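You operate a simulated robot arm through the tools that you are given. There is no shell and no other tool.

Carry out the task below with a simulated robot arm. There is one attempt and no reset: what you move stays moved.

JOB
Run the black bolt's nut back up and park the bolt on the magnet tray.
Fine: direction switch to UP; holder switch on HOLD for the run, back to FREE once it stops; at most two presses of the start button; magnet switch, torque dial and the other bolts end as they began.

It is judged by the outcome, as a careful person would: the job done as asked, and still so three seconds after it is handed in. It fails if anything else is knocked over, pushed out of place, dropped, spilled or broken.

ROBOT AND FRAMES
A 7-joint arm with a two-finger parallel gripper, fixed in place. Base frame: the origin is at the foot of the arm, x ahead of it, y to its left, z up; the work surface is at about z = 0. Units: m, degrees, N and s.
With the tool pointing down near the work surface it reaches from about 0.26 to 0.68 m from the base axis. Its first joint turns from -166.0 to 166.0 degrees. Payload 2.5 kg.
The TCP is the grasp point between the finger pads, 0.03 m short of the fingertips. In the tool frame z runs along the fingers and y along their closing line. The gripper opens to 0.094 m. The fingers are 0.028 m wide and 0.01 m thick; the gripper's body (0.05 by 0.096 m) begins 0.055 m behind the TCP.
Orientation is told as [roll, pitch, yaw] about the base's x, y, z axes, in that order, counted from this pose: with the fingers straight down and closing along the base's y, the tool's x points along the base's -x, its y along +y and its z along -z.

CONTROLS
- The arm moves only by the tool step_arm. Its argument "series" is a list of rows, each a list of 7 numbers: the shift along the tool's x, y, z in units of 300 mm (1.0 is 300 mm), then the turn, a rotation vector about the tool's x, y, z in units of 45 degrees (1.0 is 45 degrees), then the opening in per cent of the stroke, from 0 (shut) to 100 (fully open). In form: [[dx, dy, dz, rx, ry, rz, fingers], ...]. A call has 1 to 20 rows; each row is the pose to reach, as a shift and turn from the pose commanded when the call began, along the tool's axes at that moment. A call with a number of a shift or a turn outside -1 to 1 is refused whole. Rows are played at 5 a second. More than 0.05 m and 8.6 degrees between two rows, or a gripper value outside its range, and nothing of the call is played. A pose out of reach is approached as far as the arm can. The call stops where the force on the tool passes 40 N (or 10 N more than at its start, if that is more) or the arm is blocked; 0.2 s more then pass. The fingers move at their own pace (about 0.072 m/s each) and stop on an object; they squeeze with about 40 N. The grip force told is the motor's: it shows also when the fingers shut on nothing. Time passes only in rows, and 0.2 s behind the last, so rows that repeat a pose let the fingers close. It gives the time, the measured TCP pose, the force on the tool (base axes), the opening and the grip force at its end, in the units of the frame above (readings bear some noise), with the torque about the TCP (base axes, N m) and any sound that the robot's microphone picked up, and new pictures: "views" is both (left out), scene, wrist or none.
- Cameras (640 x 400 px; columns grow to the right, rows downward): "scene" is fixed at [0.3985, 0.5, 0.7347]; the picture's right is [-0.97, -0.25, 0.00], its down [-0.19, 0.72, -0.67] and it looks along [0.17, -0.65, -0.74] (base axes); focal length 346 px, centre (320, 200). "wrist" rides on the gripper at [0.076, 0.014, -0.103] in the tool frame; the picture's right is [-0.18, 0.98, 0.00], its down [-0.75, -0.14, -0.64] and it looks along [-0.63, -0.12, 0.77] (tool axes); focal length 243 px, centre (320, 200). There is no depth. A picture from a camera that has moved, and an enlarged one, comes with that camera's place and axes in the base frame and with its lens.
- inspect(camera, box): a new picture of the part [left, top, right, bottom] of that camera's present view, enlarged. The clock stands still meanwhile.
- close_job(): hands the job in; it is judged then, once.

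Nothing tells you positions but the pictures and the camera data. Unless the task says otherwise, let go and move clear before handing in.

The tools are called as a command line: name --pt "numbers of a row" for each row, then --argument value for the rest, lists and objects as JSON in quotes. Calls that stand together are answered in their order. step_arm: Moves the arm, as the interface text tells. Its arguments: {"type":"object","properties":{"series":{"type":"array","items":{"type":"array","items":{"type":"number"}}},"views":{"type":"string","enum":["both","scene","wrist","none"]}},"required":["series"]} The other tools are called the same way: inspect (camera, box) takes an enlarged picture of a part of a camera's view; close_job () hands the job in.

At the start:

```text
clock: 0.0
ee_pos: [0.4094, 0.0836, 0.3566]
tcp_rot: [-0.1, 0.0, 0.0]
contact_force: [0.9, 0.1, -0.1]
moment: [-0.02, 0.02, -0.02]
opening: 0.0939
gripper_force: 0.0
```

scene: 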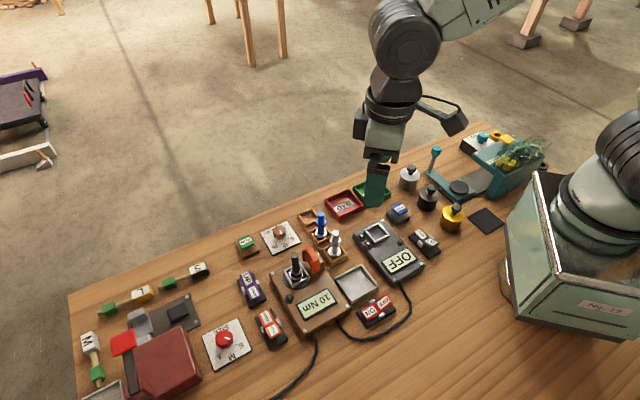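
wrist: 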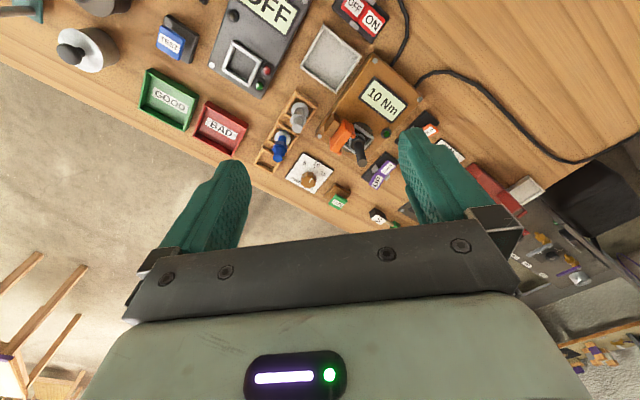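

I see a workbench with a torque device ("10 Nm") holding a black bolt, several switches, dials and trays. I'll look closer before moving anything.

inspect --camera "scene" --box '[220, 200, 380, 300]'

inspect --camera "scene" --box '[220, 250, 420, 375]'

inspect --camera "scene" --box '[70, 230, 270, 400]'

inspect --camera "scene" --box '[320, 120, 560, 290]'

inspect --camera "wrist" --box '[200, 0, 440, 220]'

```text
4.00 times, centred on (300, 250) of scene
camera zoom: at [0.3985, 0.5, 0.7347], right [-0.97, -0.25, 0.0], down [-0.19, 0.72, -0.67], along [0.17, -0.65, -0.74], focal length 1385 px, centre (400, 0)
```

zoom: 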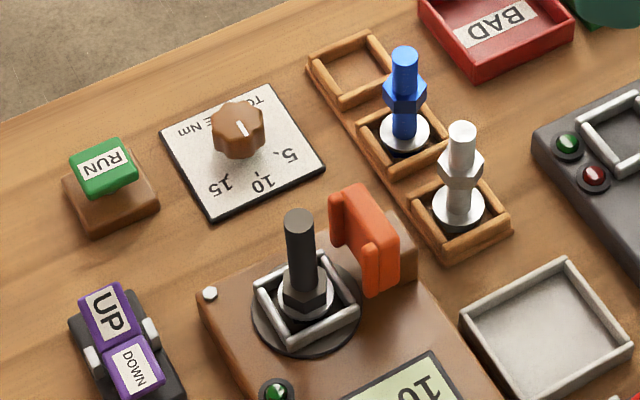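

```text
3.20 times, centred on (320, 312) of scene
camera zoom: at [0.3985, 0.5, 0.7347], right [-0.97, -0.25, 0.0], down [-0.19, 0.72, -0.67], along [0.17, -0.65, -0.74], focal length 1108 px, centre (320, -160)
```

zoom: 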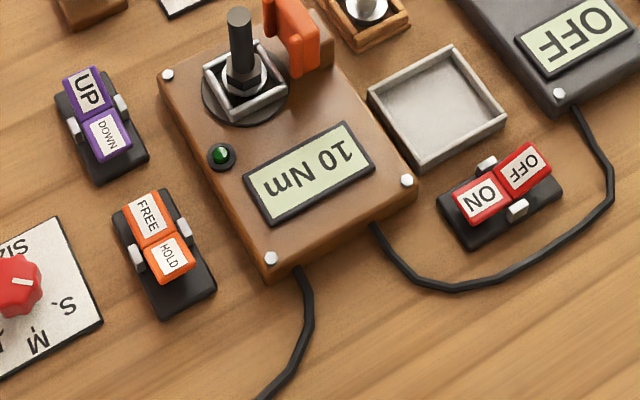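

```text
2.35 times, centred on (170, 315) of scene
camera zoom: at [0.3985, 0.5, 0.7347], right [-0.97, -0.25, 0.0], down [-0.19, 0.72, -0.67], along [0.17, -0.65, -0.74], focal length 815 px, centre (673, -71)
```

zoom: 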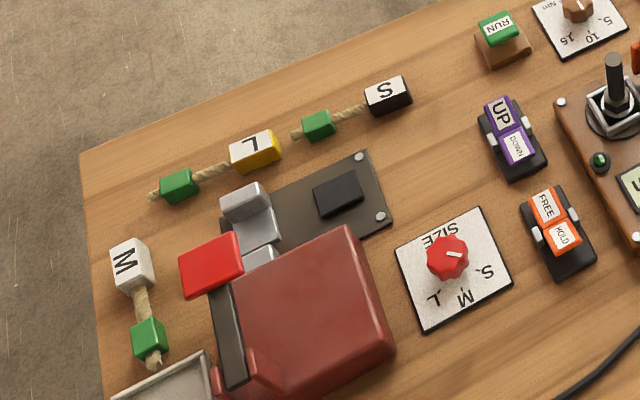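

```text
2.35 times, centred on (440, 205) of scene
camera zoom: at [0.3985, 0.5, 0.7347], right [-0.97, -0.25, 0.0], down [-0.19, 0.72, -0.67], along [0.17, -0.65, -0.74], focal length 815 px, centre (38, 188)
```

zoom: 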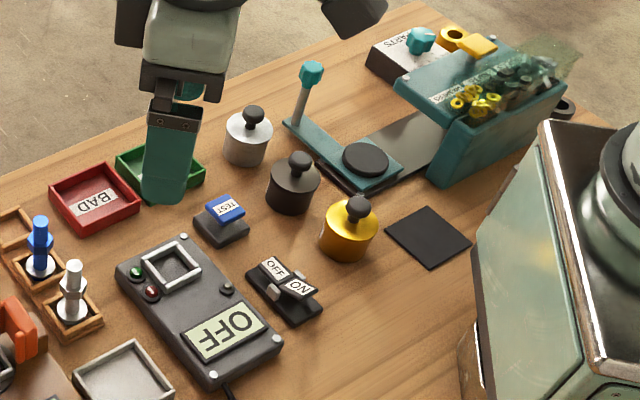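

```text
1.82 times, centred on (320, 110) of wrist
camera zoom: at [0.3353, 0.097, 0.4597], right [0.18, 0.98, 0.0], down [0.75, -0.14, 0.64], along [0.63, -0.12, -0.77], focal length 441 px, centre (320, 364)
```

zoom: 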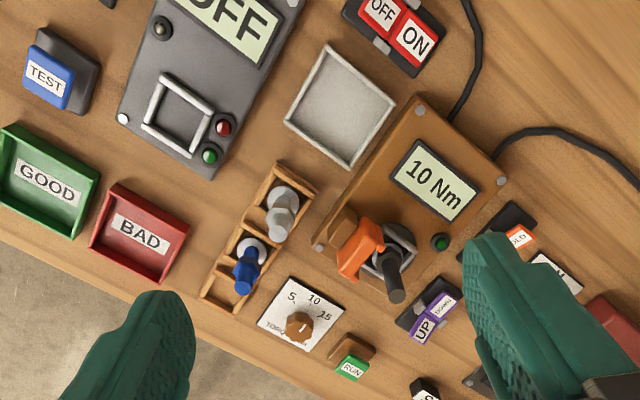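

The brown driver box holds the black bolt in its square socket. To its left are the purple UP/DOWN, orange FREE/HOLD and green RUN controls, and the grey tray with the red ON/OFF switch looks like the magnet tray. I'll zoom in to read the present switch states.

inspect --camera "scene" --box '[230, 262, 290, 300]'

inspect --camera "scene" --box '[240, 295, 300, 355]'

inspect --camera "scene" --box '[330, 255, 410, 335]'

inspect --camera "scene" --box '[270, 235, 340, 285]'

inspect --camera "scene" --box '[70, 350, 170, 400]'

inspect --camera "wrist" --box '[320, 80, 440, 220]'

```text
10.53 times, centred on (260, 281) of scene
camera zoom: at [0.3985, 0.5, 0.7347], right [-0.97, -0.25, 0.0], down [-0.19, 0.72, -0.67], along [0.17, -0.65, -0.74], focal length 3645 px, centre (952, -653)
```

zoom: 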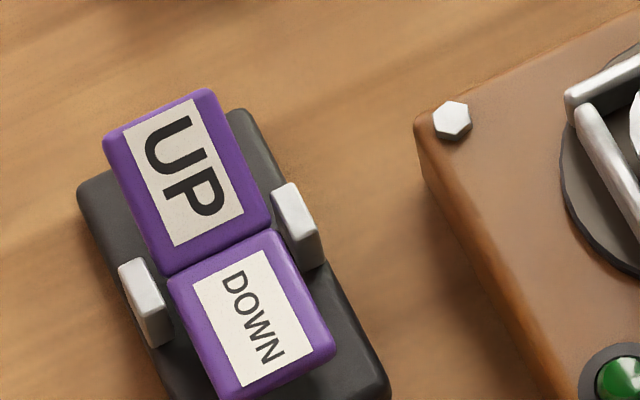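

```text
6.67 times, centred on (270, 325) of scene
camera zoom: at [0.3985, 0.5, 0.7347], right [-0.97, -0.25, 0.0], down [-0.19, 0.72, -0.67], along [0.17, -0.65, -0.74], focal length 2309 px, centre (653, -633)
```

zoom: 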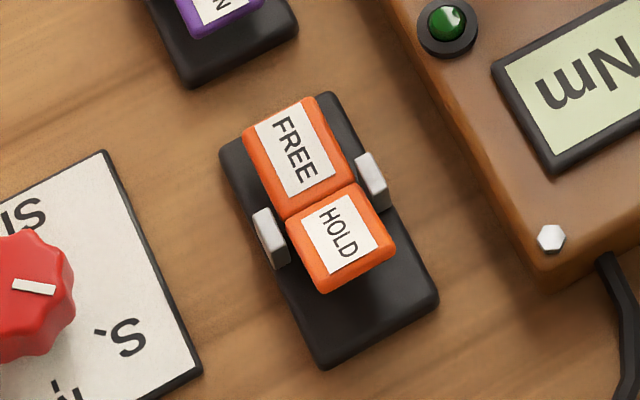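

```text
5.00 times, centred on (370, 295) of scene
camera zoom: at [0.3985, 0.5, 0.7347], right [-0.97, -0.25, 0.0], down [-0.19, 0.72, -0.67], along [0.17, -0.65, -0.74], focal length 1732 px, centre (70, -275)
```

zoom: 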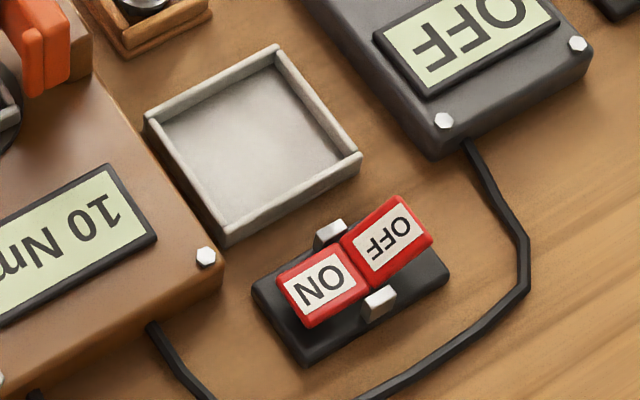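

```text
8.00 times, centred on (305, 260) of scene
camera zoom: at [0.3985, 0.5, 0.7347], right [-0.97, -0.25, 0.0], down [-0.19, 0.72, -0.67], along [0.17, -0.65, -0.74], focal length 2770 px, centre (440, -280)
```

zoom: 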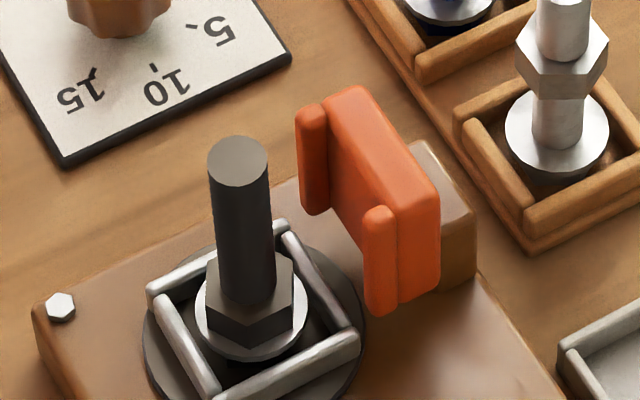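

```text
6.40 times, centred on (120, 375) of scene
camera zoom: at [0.3985, 0.5, 0.7347], right [-0.97, -0.25, 0.0], down [-0.19, 0.72, -0.67], along [0.17, -0.65, -0.74], focal length 2216 px, centre (1600, -920)
```

zoom: 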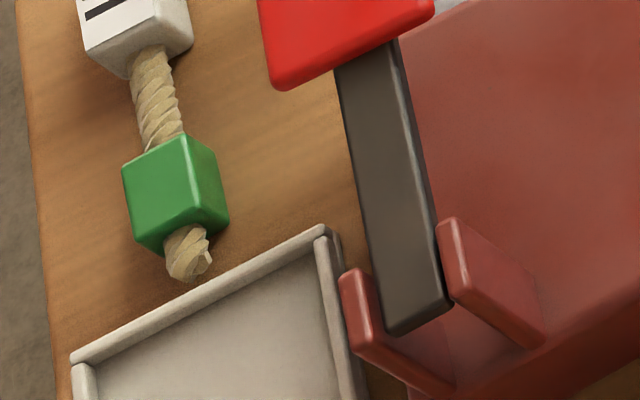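

```text
2.86 times, centred on (380, 150) of wrist
camera zoom: at [0.3353, 0.097, 0.4597], right [0.18, 0.98, 0.0], down [0.75, -0.14, 0.64], along [0.63, -0.12, -0.77], focal length 693 px, centre (149, 343)
```

zoom: 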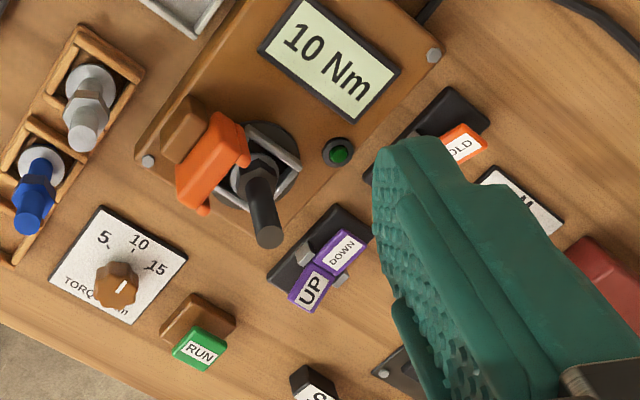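

The rocker states aren't clear from here, so I'll move the open gripper over the left side of the driver box, staying high, to look at the switches up close.

step_arm --pt "-0.076 0.057 0.076 0 0 0 100" --pt "-0.152 0.114 0.152 0 0 0 100" --pt "-0.228 0.171 0.228 0 0 0 100" --pt "-0.304 0.228 0.304 0 0 0 100" --pt "-0.38 0.285 0.38 0 0 0 100" --pt "-0.455 0.341 0.455 0 0 0 100" --pt "-0.455 0.341 0.455 0 0 0 100" --views "both"

inspect --camera "wrist" --box '[200, 60, 440, 210]'

```text
clock: 1.6
ee_pos: [0.5465, 0.1846, 0.221]
tcp_rot: [0.0, 0.0, 0.0]
contact_force: [-0.6, -0.9, -0.3]
moment: [0.0, 0.03, 0.02]
opening: 0.0938
gripper_force: 0.0
camera wrist: at [0.472, 0.1987, 0.3225], right [0.18, 0.98, 0.0], down [0.75, -0.14, 0.64], along [0.63, -0.12, -0.77], focal length 243 px, centre (320, 200)
```

scene: 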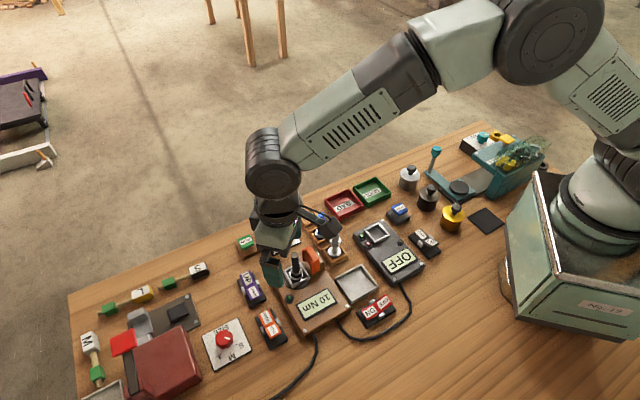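
wrist: 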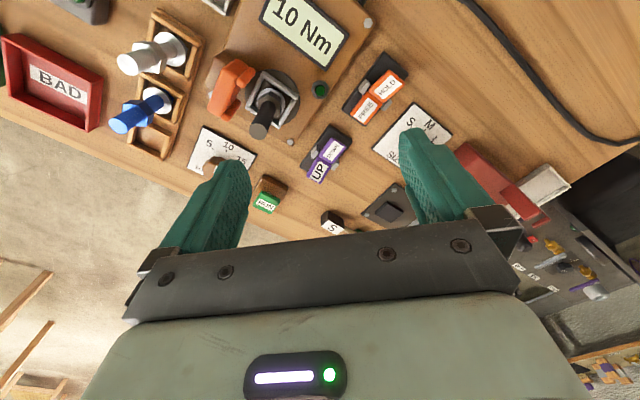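

```text
2.67 times, centred on (320, 135) of wrist
camera zoom: at [0.472, 0.1987, 0.3225], right [0.18, 0.98, 0.0], down [0.75, -0.14, 0.64], along [0.63, -0.12, -0.77], focal length 647 px, centre (320, 373)
```

zoom: 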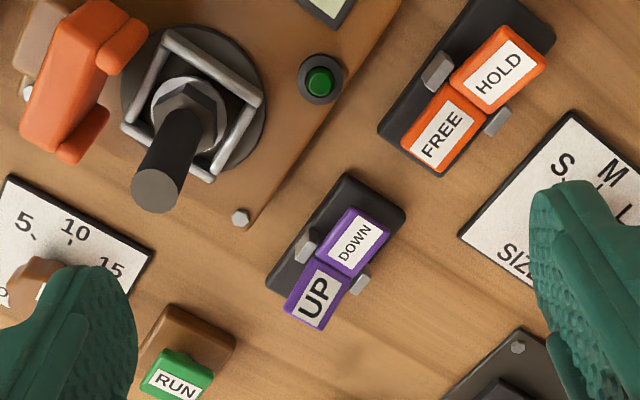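

inspect --camera "wrist" --box '[290, 110, 370, 190]'

inspect --camera "wrist" --box '[335, 50, 415, 130]'

inspect --camera "scene" --box '[400, 220, 450, 265]'

inspect --camera "scene" --box '[230, 225, 350, 300]'

```text
5.00 times, centred on (330, 150) of wrist
camera zoom: at [0.472, 0.1987, 0.3225], right [0.18, 0.98, 0.0], down [0.75, -0.14, 0.64], along [0.63, -0.12, -0.77], focal length 1213 px, centre (270, 450)
```

zoom: 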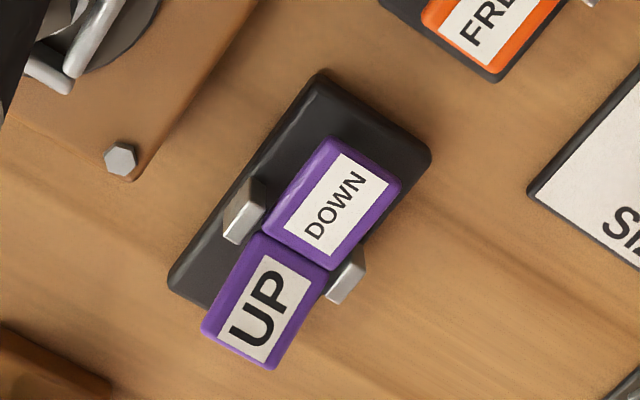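

```text
5.00 times, centred on (375, 90) of wrist
camera zoom: at [0.472, 0.1987, 0.3225], right [0.18, 0.98, 0.0], down [0.75, -0.14, 0.64], along [0.63, -0.12, -0.77], focal length 1213 px, centre (45, 750)
```

zoom: 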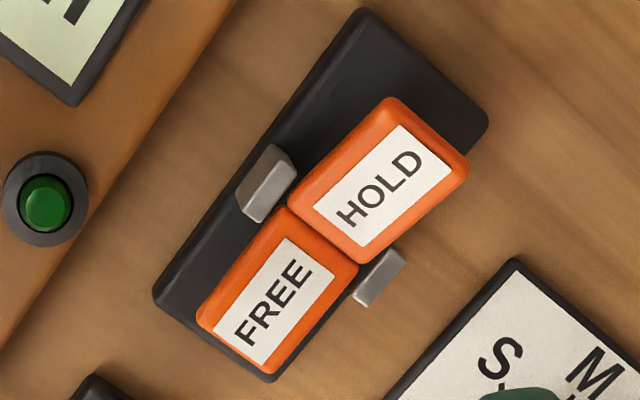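

```text
8.89 times, centred on (425, 242) of scene
camera zoom: at [0.3985, 0.5, 0.7347], right [-0.97, -0.25, 0.0], down [-0.19, 0.72, -0.67], along [0.17, -0.65, -0.74], focal length 3078 px, centre (-613, -178)
```

zoom: 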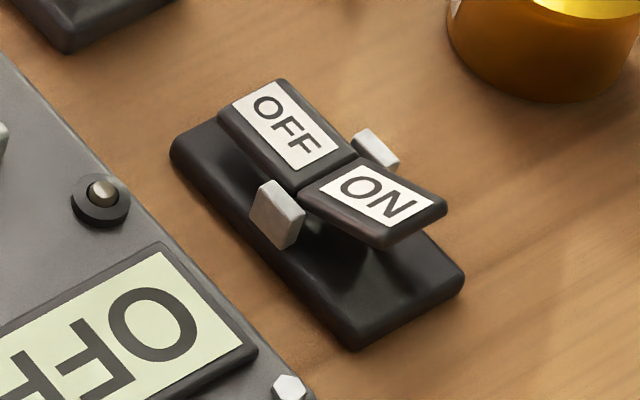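

```text
5.33 times, centred on (290, 262) of scene
camera zoom: at [0.3985, 0.5, 0.7347], right [-0.97, -0.25, 0.0], down [-0.19, 0.72, -0.67], along [0.17, -0.65, -0.74], focal length 1847 px, centre (480, -133)
```

zoom: 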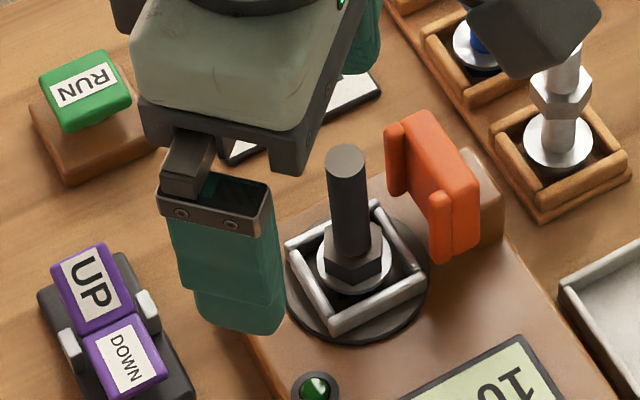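

DOWN, FREE and magnet ON are the pressed sides now, since UP, HOLD and OFF stand raised. The bolt top is near (0.548, 0.131, 0.13), UP is near (0.657, 0.162, 0.036), HOLD near (0.561, 0.26, 0.04) and RUN near (0.695, 0.072, 0.04). I'll shut the fingers and yaw the tool 90° in place so the camera hangs on the clear +y side.

step_arm --pt "0 0 0 0 0 0.17 50" --pt "0 0 0 0 0 0.34 0" --pt "0 0 0 0 0 0.51 0" --pt "0 0 0 0 0 0.68 0" --pt "0 0 0 0 0 0.85 0" --pt "0 0 0 0 0 1.0 0" --views "none"

step_arm --pt "0 0 0 0 0 0.17 0" --pt "0 0 0 0 0 0.34 0" --pt "0 0 0 0 0 0.51 0" --pt "0 0 0 0 0 0.68 0" --pt "0 0 0 0 0 0.85 0" --pt "0 0 0 0 0 1.0 0" --pt "0 0 0 0 0 1.0 0" --views "both"

```text
clock: 3.0
ee_pos: [0.5471, 0.1849, 0.2219]
tcp_rot: [0.1, 0.1, -45.1]
contact_force: [0.0, 0.7, -0.8]
moment: [-0.02, 0.0, 0.04]
opening: 0.0001
gripper_force: 32.8
```

```text
clock: 4.6
ee_pos: [0.5464, 0.1868, 0.2217]
tcp_rot: [0.0, 0.1, -90.0]
contact_force: [0.2, -0.5, 0.0]
moment: [0.01, 0.01, -0.02]
opening: 0.0
gripper_force: 32.9
camera wrist: at [0.5623, 0.2615, 0.3231], right [0.98, -0.19, 0.0], down [-0.14, -0.75, 0.64], along [-0.12, -0.63, -0.77], focal length 243 px, centre (320, 200)
```

scene: 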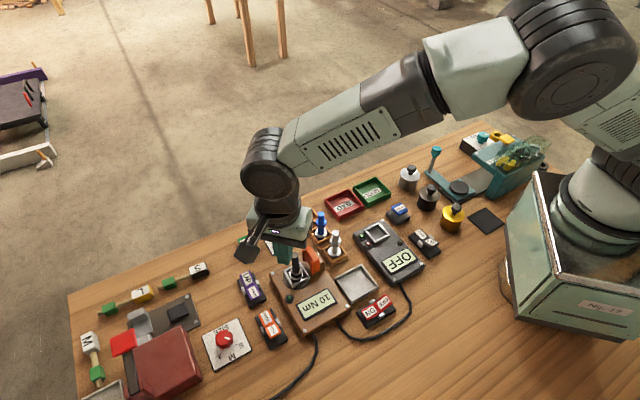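
wrist: 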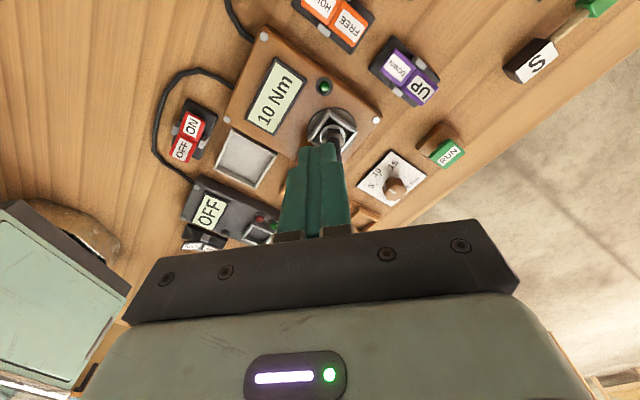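

inspect --camera "wrist" --box '[350, 30, 470, 180]'

inspect --camera "wrist" --box '[280, 0, 400, 75]'

inspect --camera "wrist" --box '[160, 80, 300, 200]'

```text
2.67 times, centred on (410, 105) of wrist
camera zoom: at [0.5623, 0.2615, 0.3231], right [0.98, -0.19, 0.0], down [-0.14, -0.75, 0.64], along [-0.12, -0.63, -0.77], focal length 647 px, centre (80, 453)
```

zoom: 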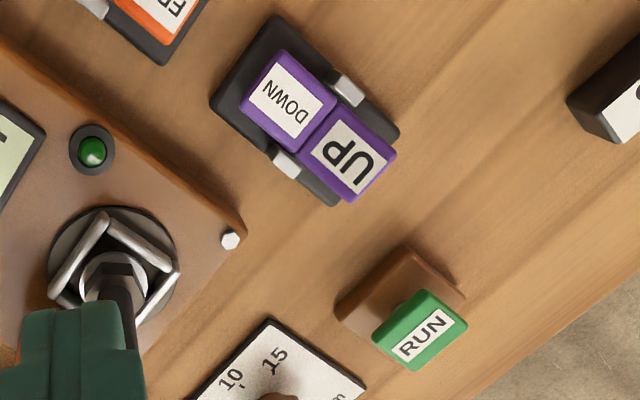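

```text
5.33 times, centred on (340, 38) of wrist
camera zoom: at [0.5623, 0.2615, 0.3231], right [0.98, -0.19, 0.0], down [-0.14, -0.75, 0.64], along [-0.12, -0.63, -0.77], focal length 1294 px, centre (213, 1067)
```

zoom: 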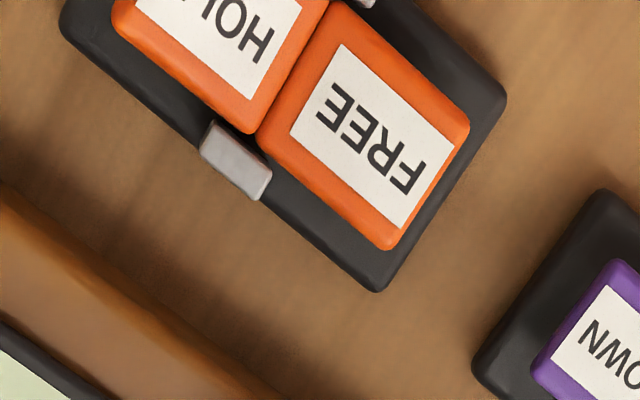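

```text
3.33 times, centred on (230, 140) of wrist
camera zoom: at [0.5623, 0.2615, 0.3231], right [0.98, -0.19, 0.0], down [-0.14, -0.75, 0.64], along [-0.12, -0.63, -0.77], focal length 809 px, centre (620, 400)
```

zoom: 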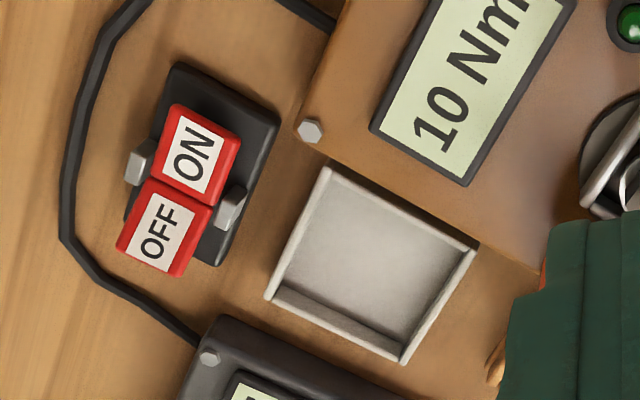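

The refined positions agree well: UP about (0.658, 0.163, 0.036), FREE about (0.585, 0.235, 0.032) and RUN about (0.694, 0.074, 0.045). Next I'll hover over the UP cap.

step_arm --pt "-0.0185 0.0757 0.0745 0 0 0 0" --pt "-0.037 0.1515 0.149 0 0 0 0" --pt "-0.0556 0.2272 0.2234 0 0 0 0" --pt "-0.0742 0.303 0.2978 0 0 0 0" --pt "-0.0927 0.3787 0.3723 0 0 0 0" --pt "-0.0927 0.3787 0.3723 0 0 0 0" --views "both"

inspect --camera "scene" --box '[210, 220, 310, 300]'

inspect --camera "wrist" --box '[240, 80, 400, 200]'

```text
clock: 6.0
ee_pos: [0.6597, 0.1579, 0.1097]
tcp_rot: [0.0, 0.0, -90.0]
contact_force: [-0.4, 0.6, 0.2]
moment: [0.0, -0.01, 0.0]
opening: 0.0002
gripper_force: 32.7
camera wrist: at [0.6764, 0.2337, 0.2115], right [0.98, -0.18, 0.0], down [-0.14, -0.75, 0.64], along [-0.12, -0.63, -0.77], focal length 243 px, centre (320, 200)
```

scene: 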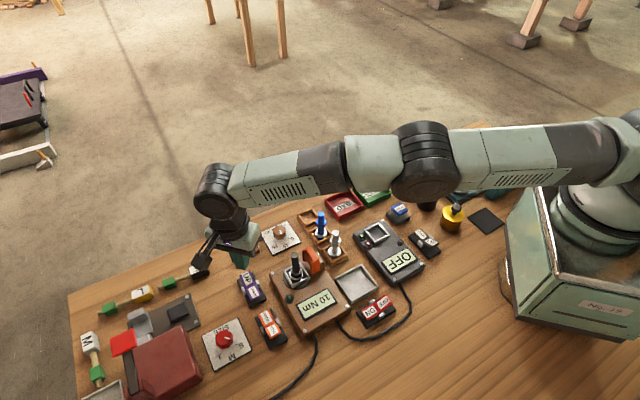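
wrist: 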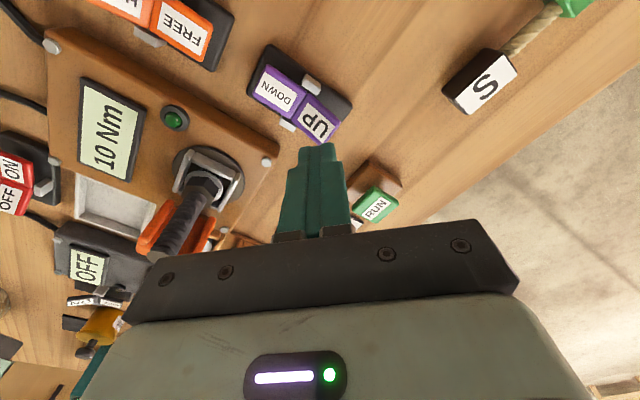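

```text
5.00 times, centred on (260, 260) of scene
camera zoom: at [0.3985, 0.5, 0.7347], right [-0.97, -0.25, 0.0], down [-0.19, 0.72, -0.67], along [0.17, -0.65, -0.74], focal length 1732 px, centre (620, -100)
```

zoom: 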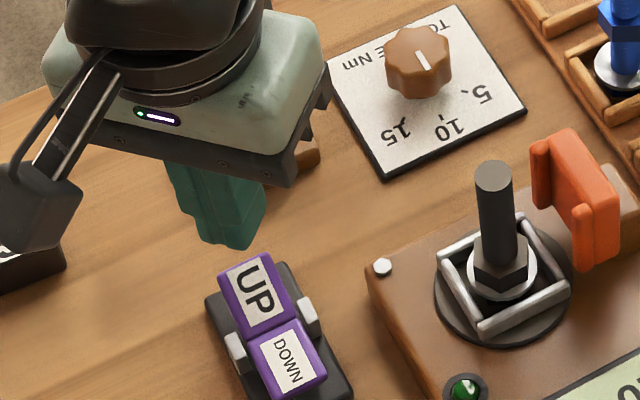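

```text
3.33 times, centred on (320, 140) of wrist
camera zoom: at [0.6764, 0.2337, 0.2115], right [0.98, -0.18, 0.0], down [-0.14, -0.75, 0.64], along [-0.12, -0.63, -0.77], focal length 809 px, centre (320, 400)
```

zoom: 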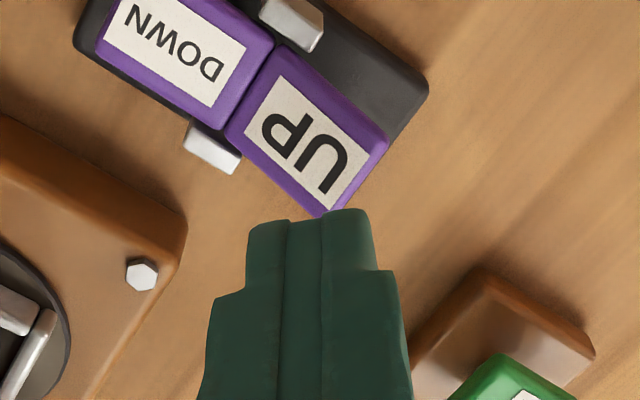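

The fingertips are just outside the UP cap's outer half, so I'll shift slightly and press down in small steps.

step_arm --pt "0.007 0.011 0.06 0 0 0 0" --pt "0.007 0.011 0.11 0 0 0 0" --pt "0.007 0.011 0.125 0 0 0 0" --pt "0.007 0.011 0.1367 0 0 0 0" --pt "0.007 0.011 0.1467 0 0 0 0" --pt "0.007 0.011 0.1567 0 0 0 0" --pt "0.007 0.011 0.1667 0 0 0 0" --pt "0.007 0.011 0.1767 0 0 0 0" --pt "0.007 0.011 0.1867 0 0 0 0" --views "both"

inspect --camera "scene" --box '[210, 240, 290, 310]'

inspect --camera "wrist" --box '[240, 60, 400, 200]'

```text
clock: 8.0
ee_pos: [0.6556, 0.1579, 0.054]
tcp_rot: [0.1, 0.0, -90.0]
contact_force: [-2.4, -0.3, 4.2]
moment: [0.09, 0.09, 0.05]
opening: 0.0001
gripper_force: 33.2
out of reach, approached as far as the arm can: row 2, 3, 4, 5, 6, 7, 8, 9
camera wrist: at [0.6708, 0.2342, 0.1569], right [0.98, -0.18, 0.0], down [-0.14, -0.75, 0.64], along [-0.12, -0.63, -0.77], focal length 243 px, centre (320, 200)
```

scene: 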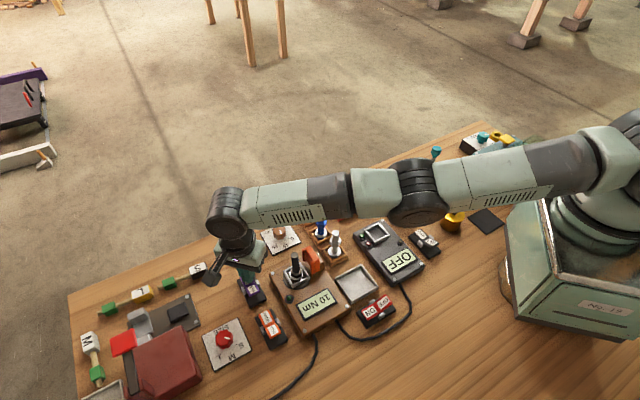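
wrist: 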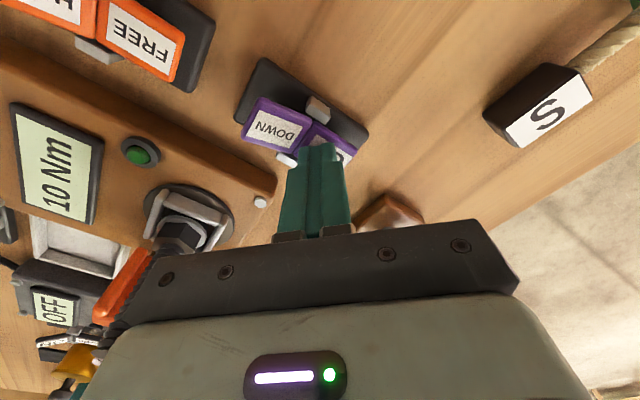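

```text
5.71 times, centred on (250, 275) of scene
camera zoom: at [0.3985, 0.5, 0.7347], right [-0.97, -0.25, 0.0], down [-0.19, 0.72, -0.67], along [0.17, -0.65, -0.74], focal length 1979 px, centre (720, -229)
```

zoom: 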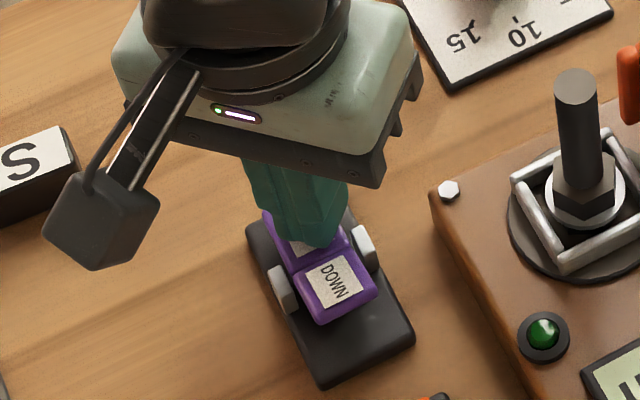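

```text
2.86 times, centred on (320, 130) of wrist
camera zoom: at [0.6708, 0.2342, 0.1569], right [0.98, -0.18, 0.0], down [-0.14, -0.75, 0.64], along [-0.12, -0.63, -0.77], focal length 693 px, centre (320, 400)
```

zoom: 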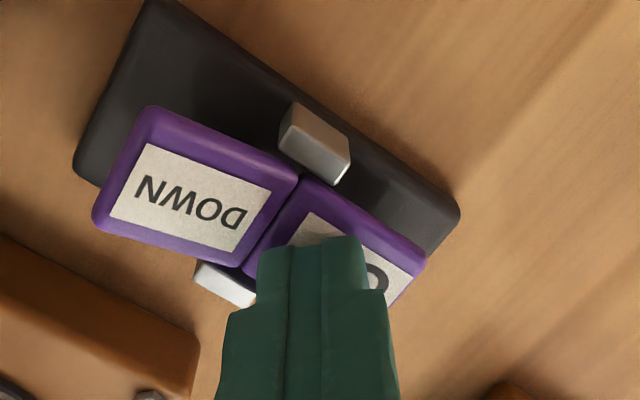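

The rocker appears to have tipped, with DOWN now raised. I'll lift straight up and verify.

step_arm --pt "0 0 -0.1 0 0 0 0" --pt "0 0 -0.2 0 0 0 0" --pt "0 -0.03 -0.27 0 0 0 0" --pt "0 -0.03 -0.27 0 0 0 0" --views "both"

inspect --camera "scene" --box '[210, 240, 290, 310]'

inspect --camera "wrist" --box '[240, 40, 440, 200]'

```text
clock: 9.0
ee_pos: [0.6632, 0.163, 0.1349]
tcp_rot: [-0.1, 0.1, -90.0]
contact_force: [0.0, -0.5, -0.1]
moment: [-0.02, 0.0, 0.0]
opening: 0.0
gripper_force: 33.2
out of reach, approached as far as the arm can: row 1, 2, 3, 4
camera wrist: at [0.6781, 0.2383, 0.2365], right [0.98, -0.18, 0.0], down [-0.14, -0.75, 0.64], along [-0.12, -0.63, -0.77], focal length 243 px, centre (320, 200)
```

scene: 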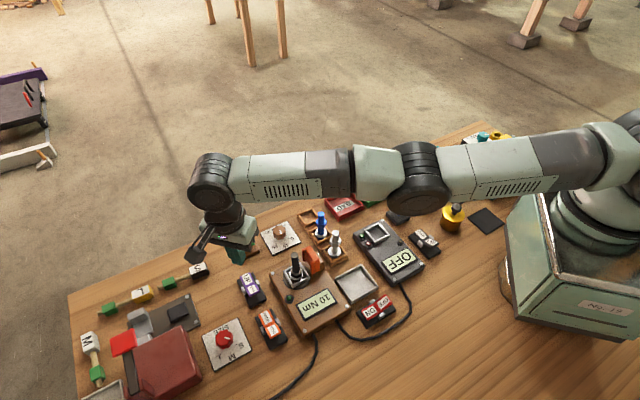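
wrist: 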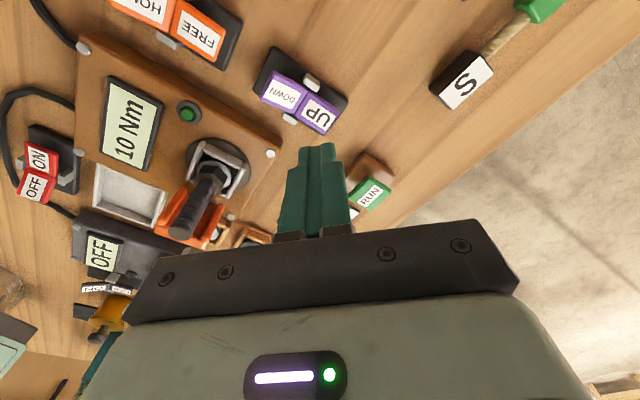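

```text
5.71 times, centred on (250, 275) of scene
camera zoom: at [0.3985, 0.5, 0.7347], right [-0.97, -0.25, 0.0], down [-0.19, 0.72, -0.67], along [0.17, -0.65, -0.74], focal length 1979 px, centre (720, -229)
```

zoom: 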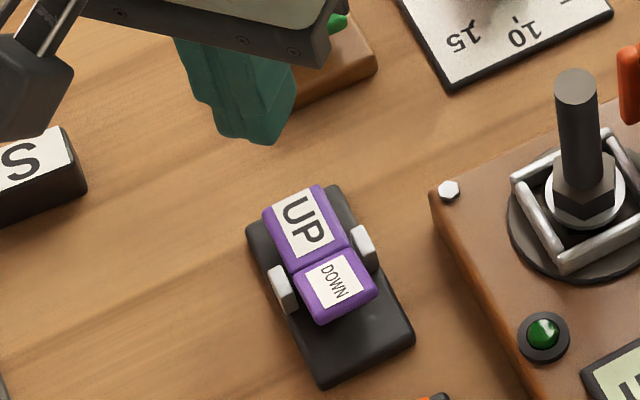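

```text
2.50 times, centred on (340, 120) of wrist
camera zoom: at [0.6781, 0.2383, 0.2365], right [0.98, -0.18, 0.0], down [-0.14, -0.75, 0.64], along [-0.12, -0.63, -0.77], focal length 606 px, centre (270, 400)
```

zoom: 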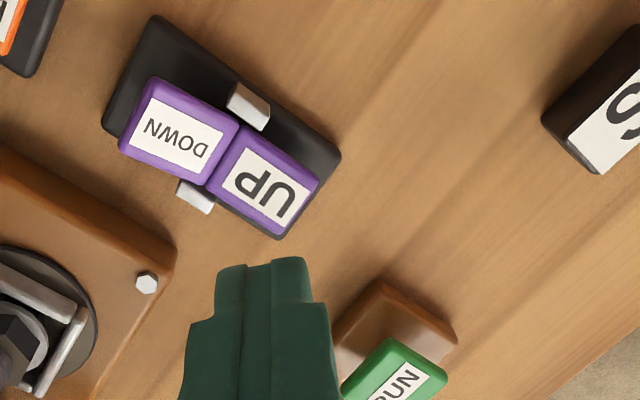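

UP is now the pressed side. Next I'll hover over HOLD.

step_arm --pt "0.067 -0.07 0 0 0 0 0" --pt "0.133 -0.14 0 0 0 0 0" --pt "0.2 -0.21 0 0 0 0 0" --pt "0.267 -0.28 0.02 0 0 0 0" --pt "0.333 -0.35 0.04 0 0 0 0" --pt "0.333 -0.35 0.06 0 0 0 0" --pt "0.333 -0.35 0.06 0 0 0 0" --views "both"

inspect --camera "scene" --box '[220, 280, 320, 360]'

inspect --camera "wrist" --box '[240, 40, 440, 200]'

```text
clock: 10.6
ee_pos: [0.6106, 0.2891, 0.1144]
tcp_rot: [0.0, 0.0, -90.0]
contact_force: [-0.1, 0.3, -0.1]
moment: [0.01, -0.04, -0.01]
opening: 0.0
gripper_force: 32.7
out of reach, approached as far as the arm can: row 1, 2, 3, 4, 5, 6, 7
camera wrist: at [0.6264, 0.3636, 0.2169], right [0.98, -0.18, 0.0], down [-0.14, -0.75, 0.64], along [-0.12, -0.63, -0.77], focal length 243 px, centre (320, 200)
```

scene: 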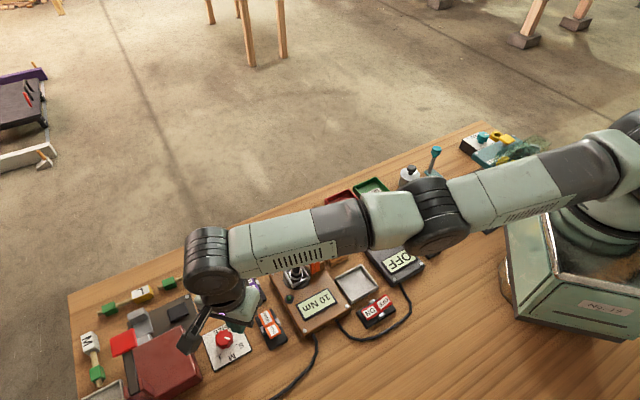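
wrist: 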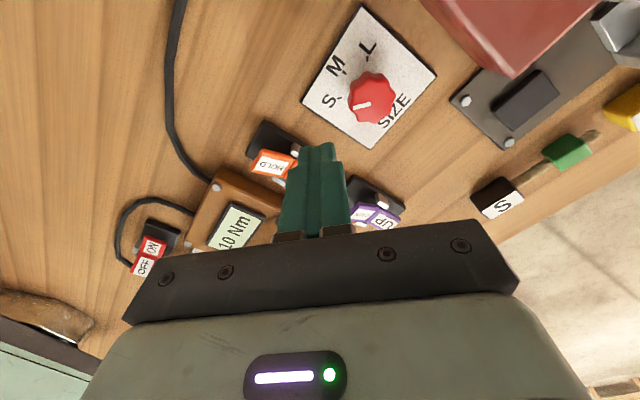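

```text
5.00 times, centred on (270, 320) of scene
camera zoom: at [0.3985, 0.5, 0.7347], right [-0.97, -0.25, 0.0], down [-0.19, 0.72, -0.67], along [0.17, -0.65, -0.74], focal length 1732 px, centre (570, -400)
```

zoom: 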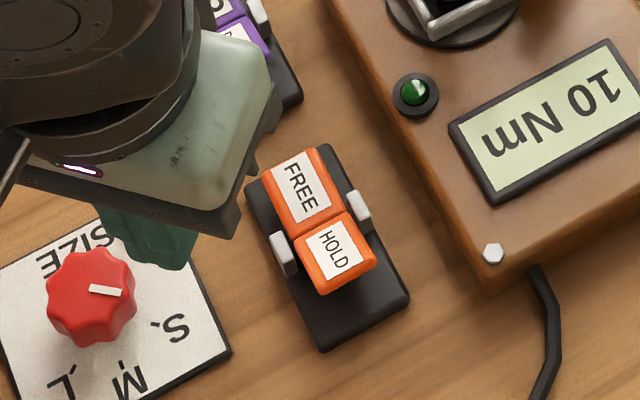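

```text
2.50 times, centred on (340, 120) of wrist
camera zoom: at [0.6264, 0.3636, 0.2169], right [0.98, -0.18, 0.0], down [-0.14, -0.75, 0.64], along [-0.12, -0.63, -0.77], focal length 606 px, centre (270, 400)
```

zoom: 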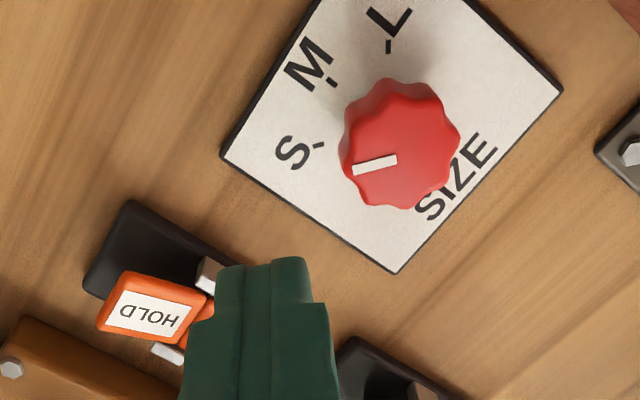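

The arm is lagging radially outward of the pose I commanded. It seems stuck at full stretch after that out-of-reach press. I'll raise it well clear first and see whether it recovers.

step_arm --pt "0 0 -0.1 0 0 0 0" --pt "0 0 -0.2 0 0 0 0" --pt "0 0 -0.3 0 0 0 0" --pt "0 0 -0.4 0 0 0 0" --pt "0 0 -0.4 0 0 0 0" --views "none"

```text
clock: 11.8
ee_pos: [0.6112, 0.2857, 0.2357]
tcp_rot: [-0.2, -0.1, -90.1]
contact_force: [-1.0, 0.3, -0.2]
moment: [0.03, -0.02, 0.01]
opening: 0.0001
gripper_force: 32.7
```

step_arm --pt "-0.025 -0.06 0 0 0 0 0" --pt "-0.05 -0.12 0 0 0 0 0" --pt "-0.076 -0.177 0 0 0 0 0" --pt "-0.076 -0.177 0 0 0 0 0" --views "none"

```text
clock: 12.8
ee_pos: [0.5584, 0.2653, 0.2346]
tcp_rot: [0.0, 0.0, -90.0]
contact_force: [0.3, -0.6, 0.3]
moment: [-0.02, -0.03, 0.0]
opening: 0.0
gripper_force: 32.8
out of reach, approached as far as the arm can: row 1
```

It tracks again, so I'll avoid commanding beyond reach from now on. Next I'll descend to a hover above HOLD.

step_arm --pt "-0.005 0 0.15 0 0 0 0" --pt "-0.01 0 0.3 0 0 0 0" --pt "-0.01 0 0.45 0 0 0 0" --pt "-0.01 0 0.45 0 0 0 0" --views "both"

inspect --camera "scene" --box '[220, 280, 320, 360]'

inspect --camera "wrist" --box '[240, 40, 440, 200]'

```text
clock: 13.8
ee_pos: [0.5575, 0.2616, 0.0995]
tcp_rot: [0.0, -0.1, -90.0]
contact_force: [-0.1, -1.1, 0.1]
moment: [0.03, 0.0, -0.04]
opening: 0.0
gripper_force: 32.4
camera wrist: at [0.5728, 0.3377, 0.2023], right [0.98, -0.18, 0.0], down [-0.14, -0.75, 0.64], along [-0.12, -0.63, -0.77], focal length 243 px, centre (320, 200)
```

scene: 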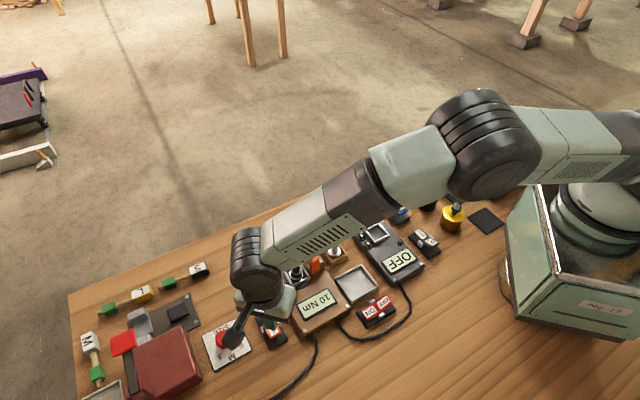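
wrist: 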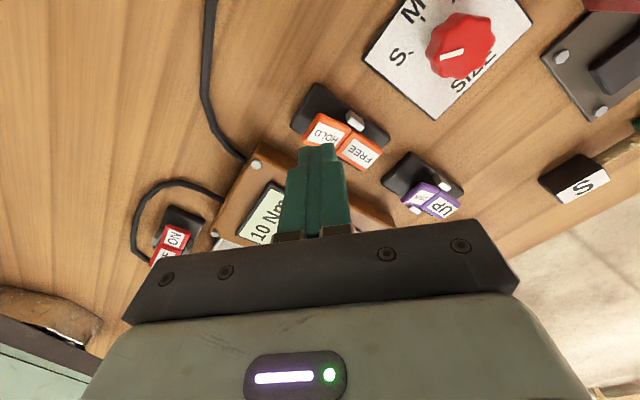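

```text
5.00 times, centred on (270, 320) of scene
camera zoom: at [0.3985, 0.5, 0.7347], right [-0.97, -0.25, 0.0], down [-0.19, 0.72, -0.67], along [0.17, -0.65, -0.74], focal length 1732 px, centre (570, -400)
```

zoom: 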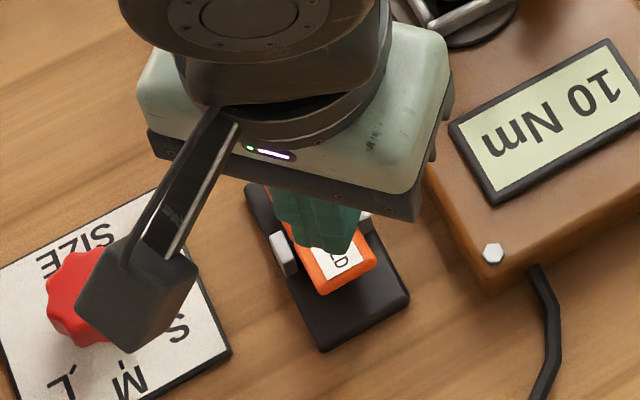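

```text
2.50 times, centred on (340, 120) of wrist
camera zoom: at [0.5728, 0.3377, 0.2023], right [0.98, -0.18, 0.0], down [-0.14, -0.75, 0.64], along [-0.12, -0.63, -0.77], focal length 606 px, centre (270, 400)
```

zoom: 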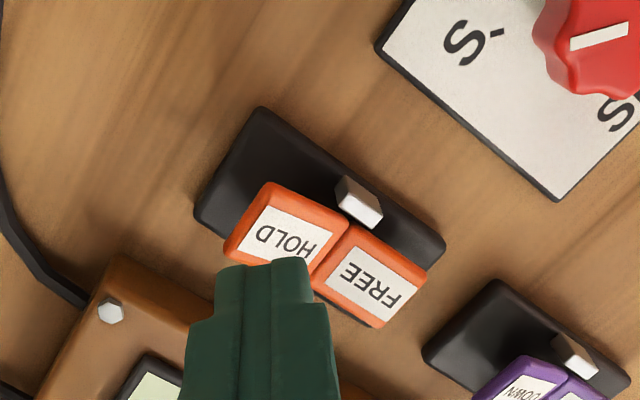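

step_arm --pt "0.016 0.008 0.04 0 0 0 0" --pt "0.016 0.008 0.08 0 0 0 0" --pt "0.016 0.008 0.095 0 0 0 0" --pt "0.016 0.008 0.107 0 0 0 0" --pt "0.016 0.008 0.119 0 0 0 0" --pt "0.016 0.008 0.131 0 0 0 0" --pt "0.016 0.008 0.142 0 0 0 0" --pt "0.016 0.008 0.152 0 0 0 0" --views "none"

step_arm --pt "0 0 -0.05 0 0 0 0" --pt "0 0 -0.15 0 0 0 0" --pt "0.08 0 -0.25 0 0 0 0" --pt "0.16 0 -0.35 0 0 0 0" --pt "0.16 0 -0.35 0 0 0 0" --views "both"

inspect --camera "scene" --box '[220, 280, 320, 360]'

inspect --camera "wrist" --box '[200, 100, 440, 240]'

```text
clock: 15.6
ee_pos: [0.5608, 0.2666, 0.055]
tcp_rot: [0.0, 0.0, -90.1]
contact_force: [-3.6, -2.4, 8.6]
moment: [-0.19, 0.08, -0.07]
opening: 0.0
gripper_force: 33.1
```

```text
clock: 16.8
ee_pos: [0.5609, 0.3148, 0.1588]
tcp_rot: [0.0, 0.0, -90.0]
contact_force: [0.0, -0.1, 0.0]
moment: [0.03, 0.03, -0.02]
opening: 0.0
gripper_force: 33.5
camera wrist: at [0.5762, 0.3901, 0.261], right [0.98, -0.18, 0.0], down [-0.14, -0.75, 0.64], along [-0.12, -0.63, -0.77], focal length 243 px, centre (320, 200)
```

scene: 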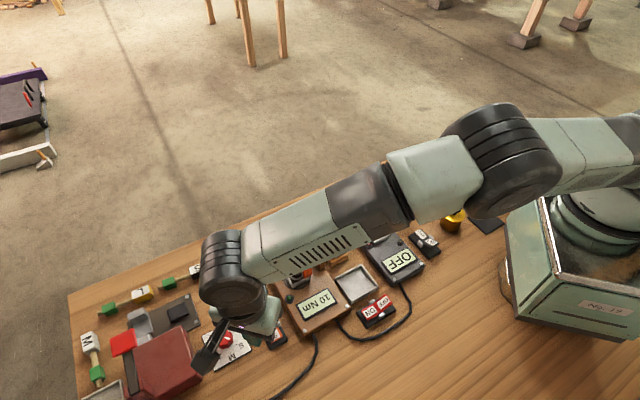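
wrist: 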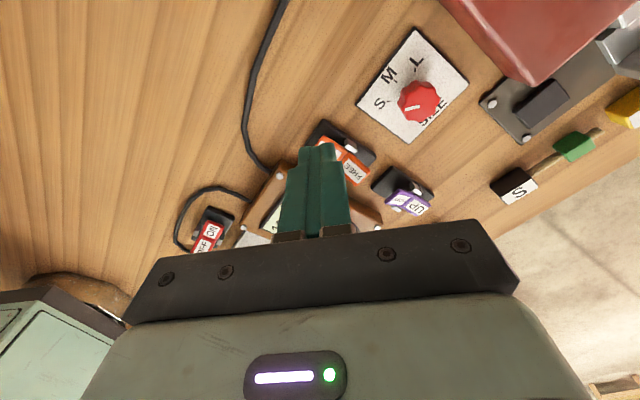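

```text
5.00 times, centred on (270, 320) of scene
camera zoom: at [0.3985, 0.5, 0.7347], right [-0.97, -0.25, 0.0], down [-0.19, 0.72, -0.67], along [0.17, -0.65, -0.74], focal length 1732 px, centre (570, -400)
```

zoom: 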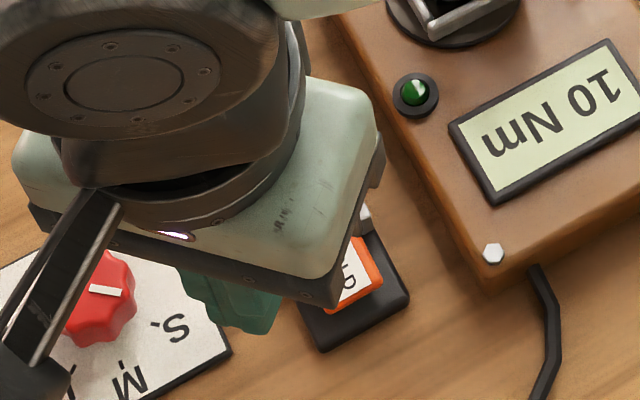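

```text
2.67 times, centred on (320, 170) of wrist
camera zoom: at [0.5762, 0.3901, 0.261], right [0.98, -0.18, 0.0], down [-0.14, -0.75, 0.64], along [-0.12, -0.63, -0.77], focal length 647 px, centre (320, 280)
```

zoom: 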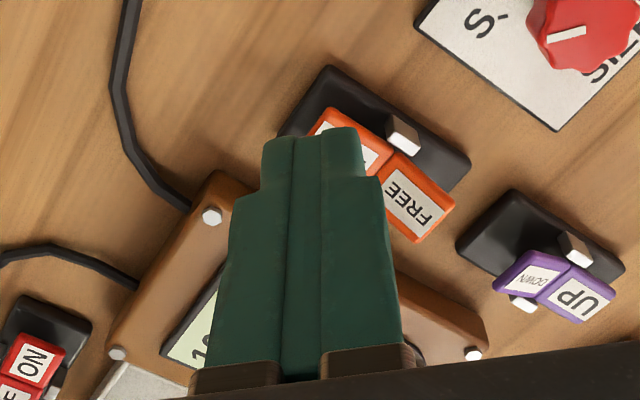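

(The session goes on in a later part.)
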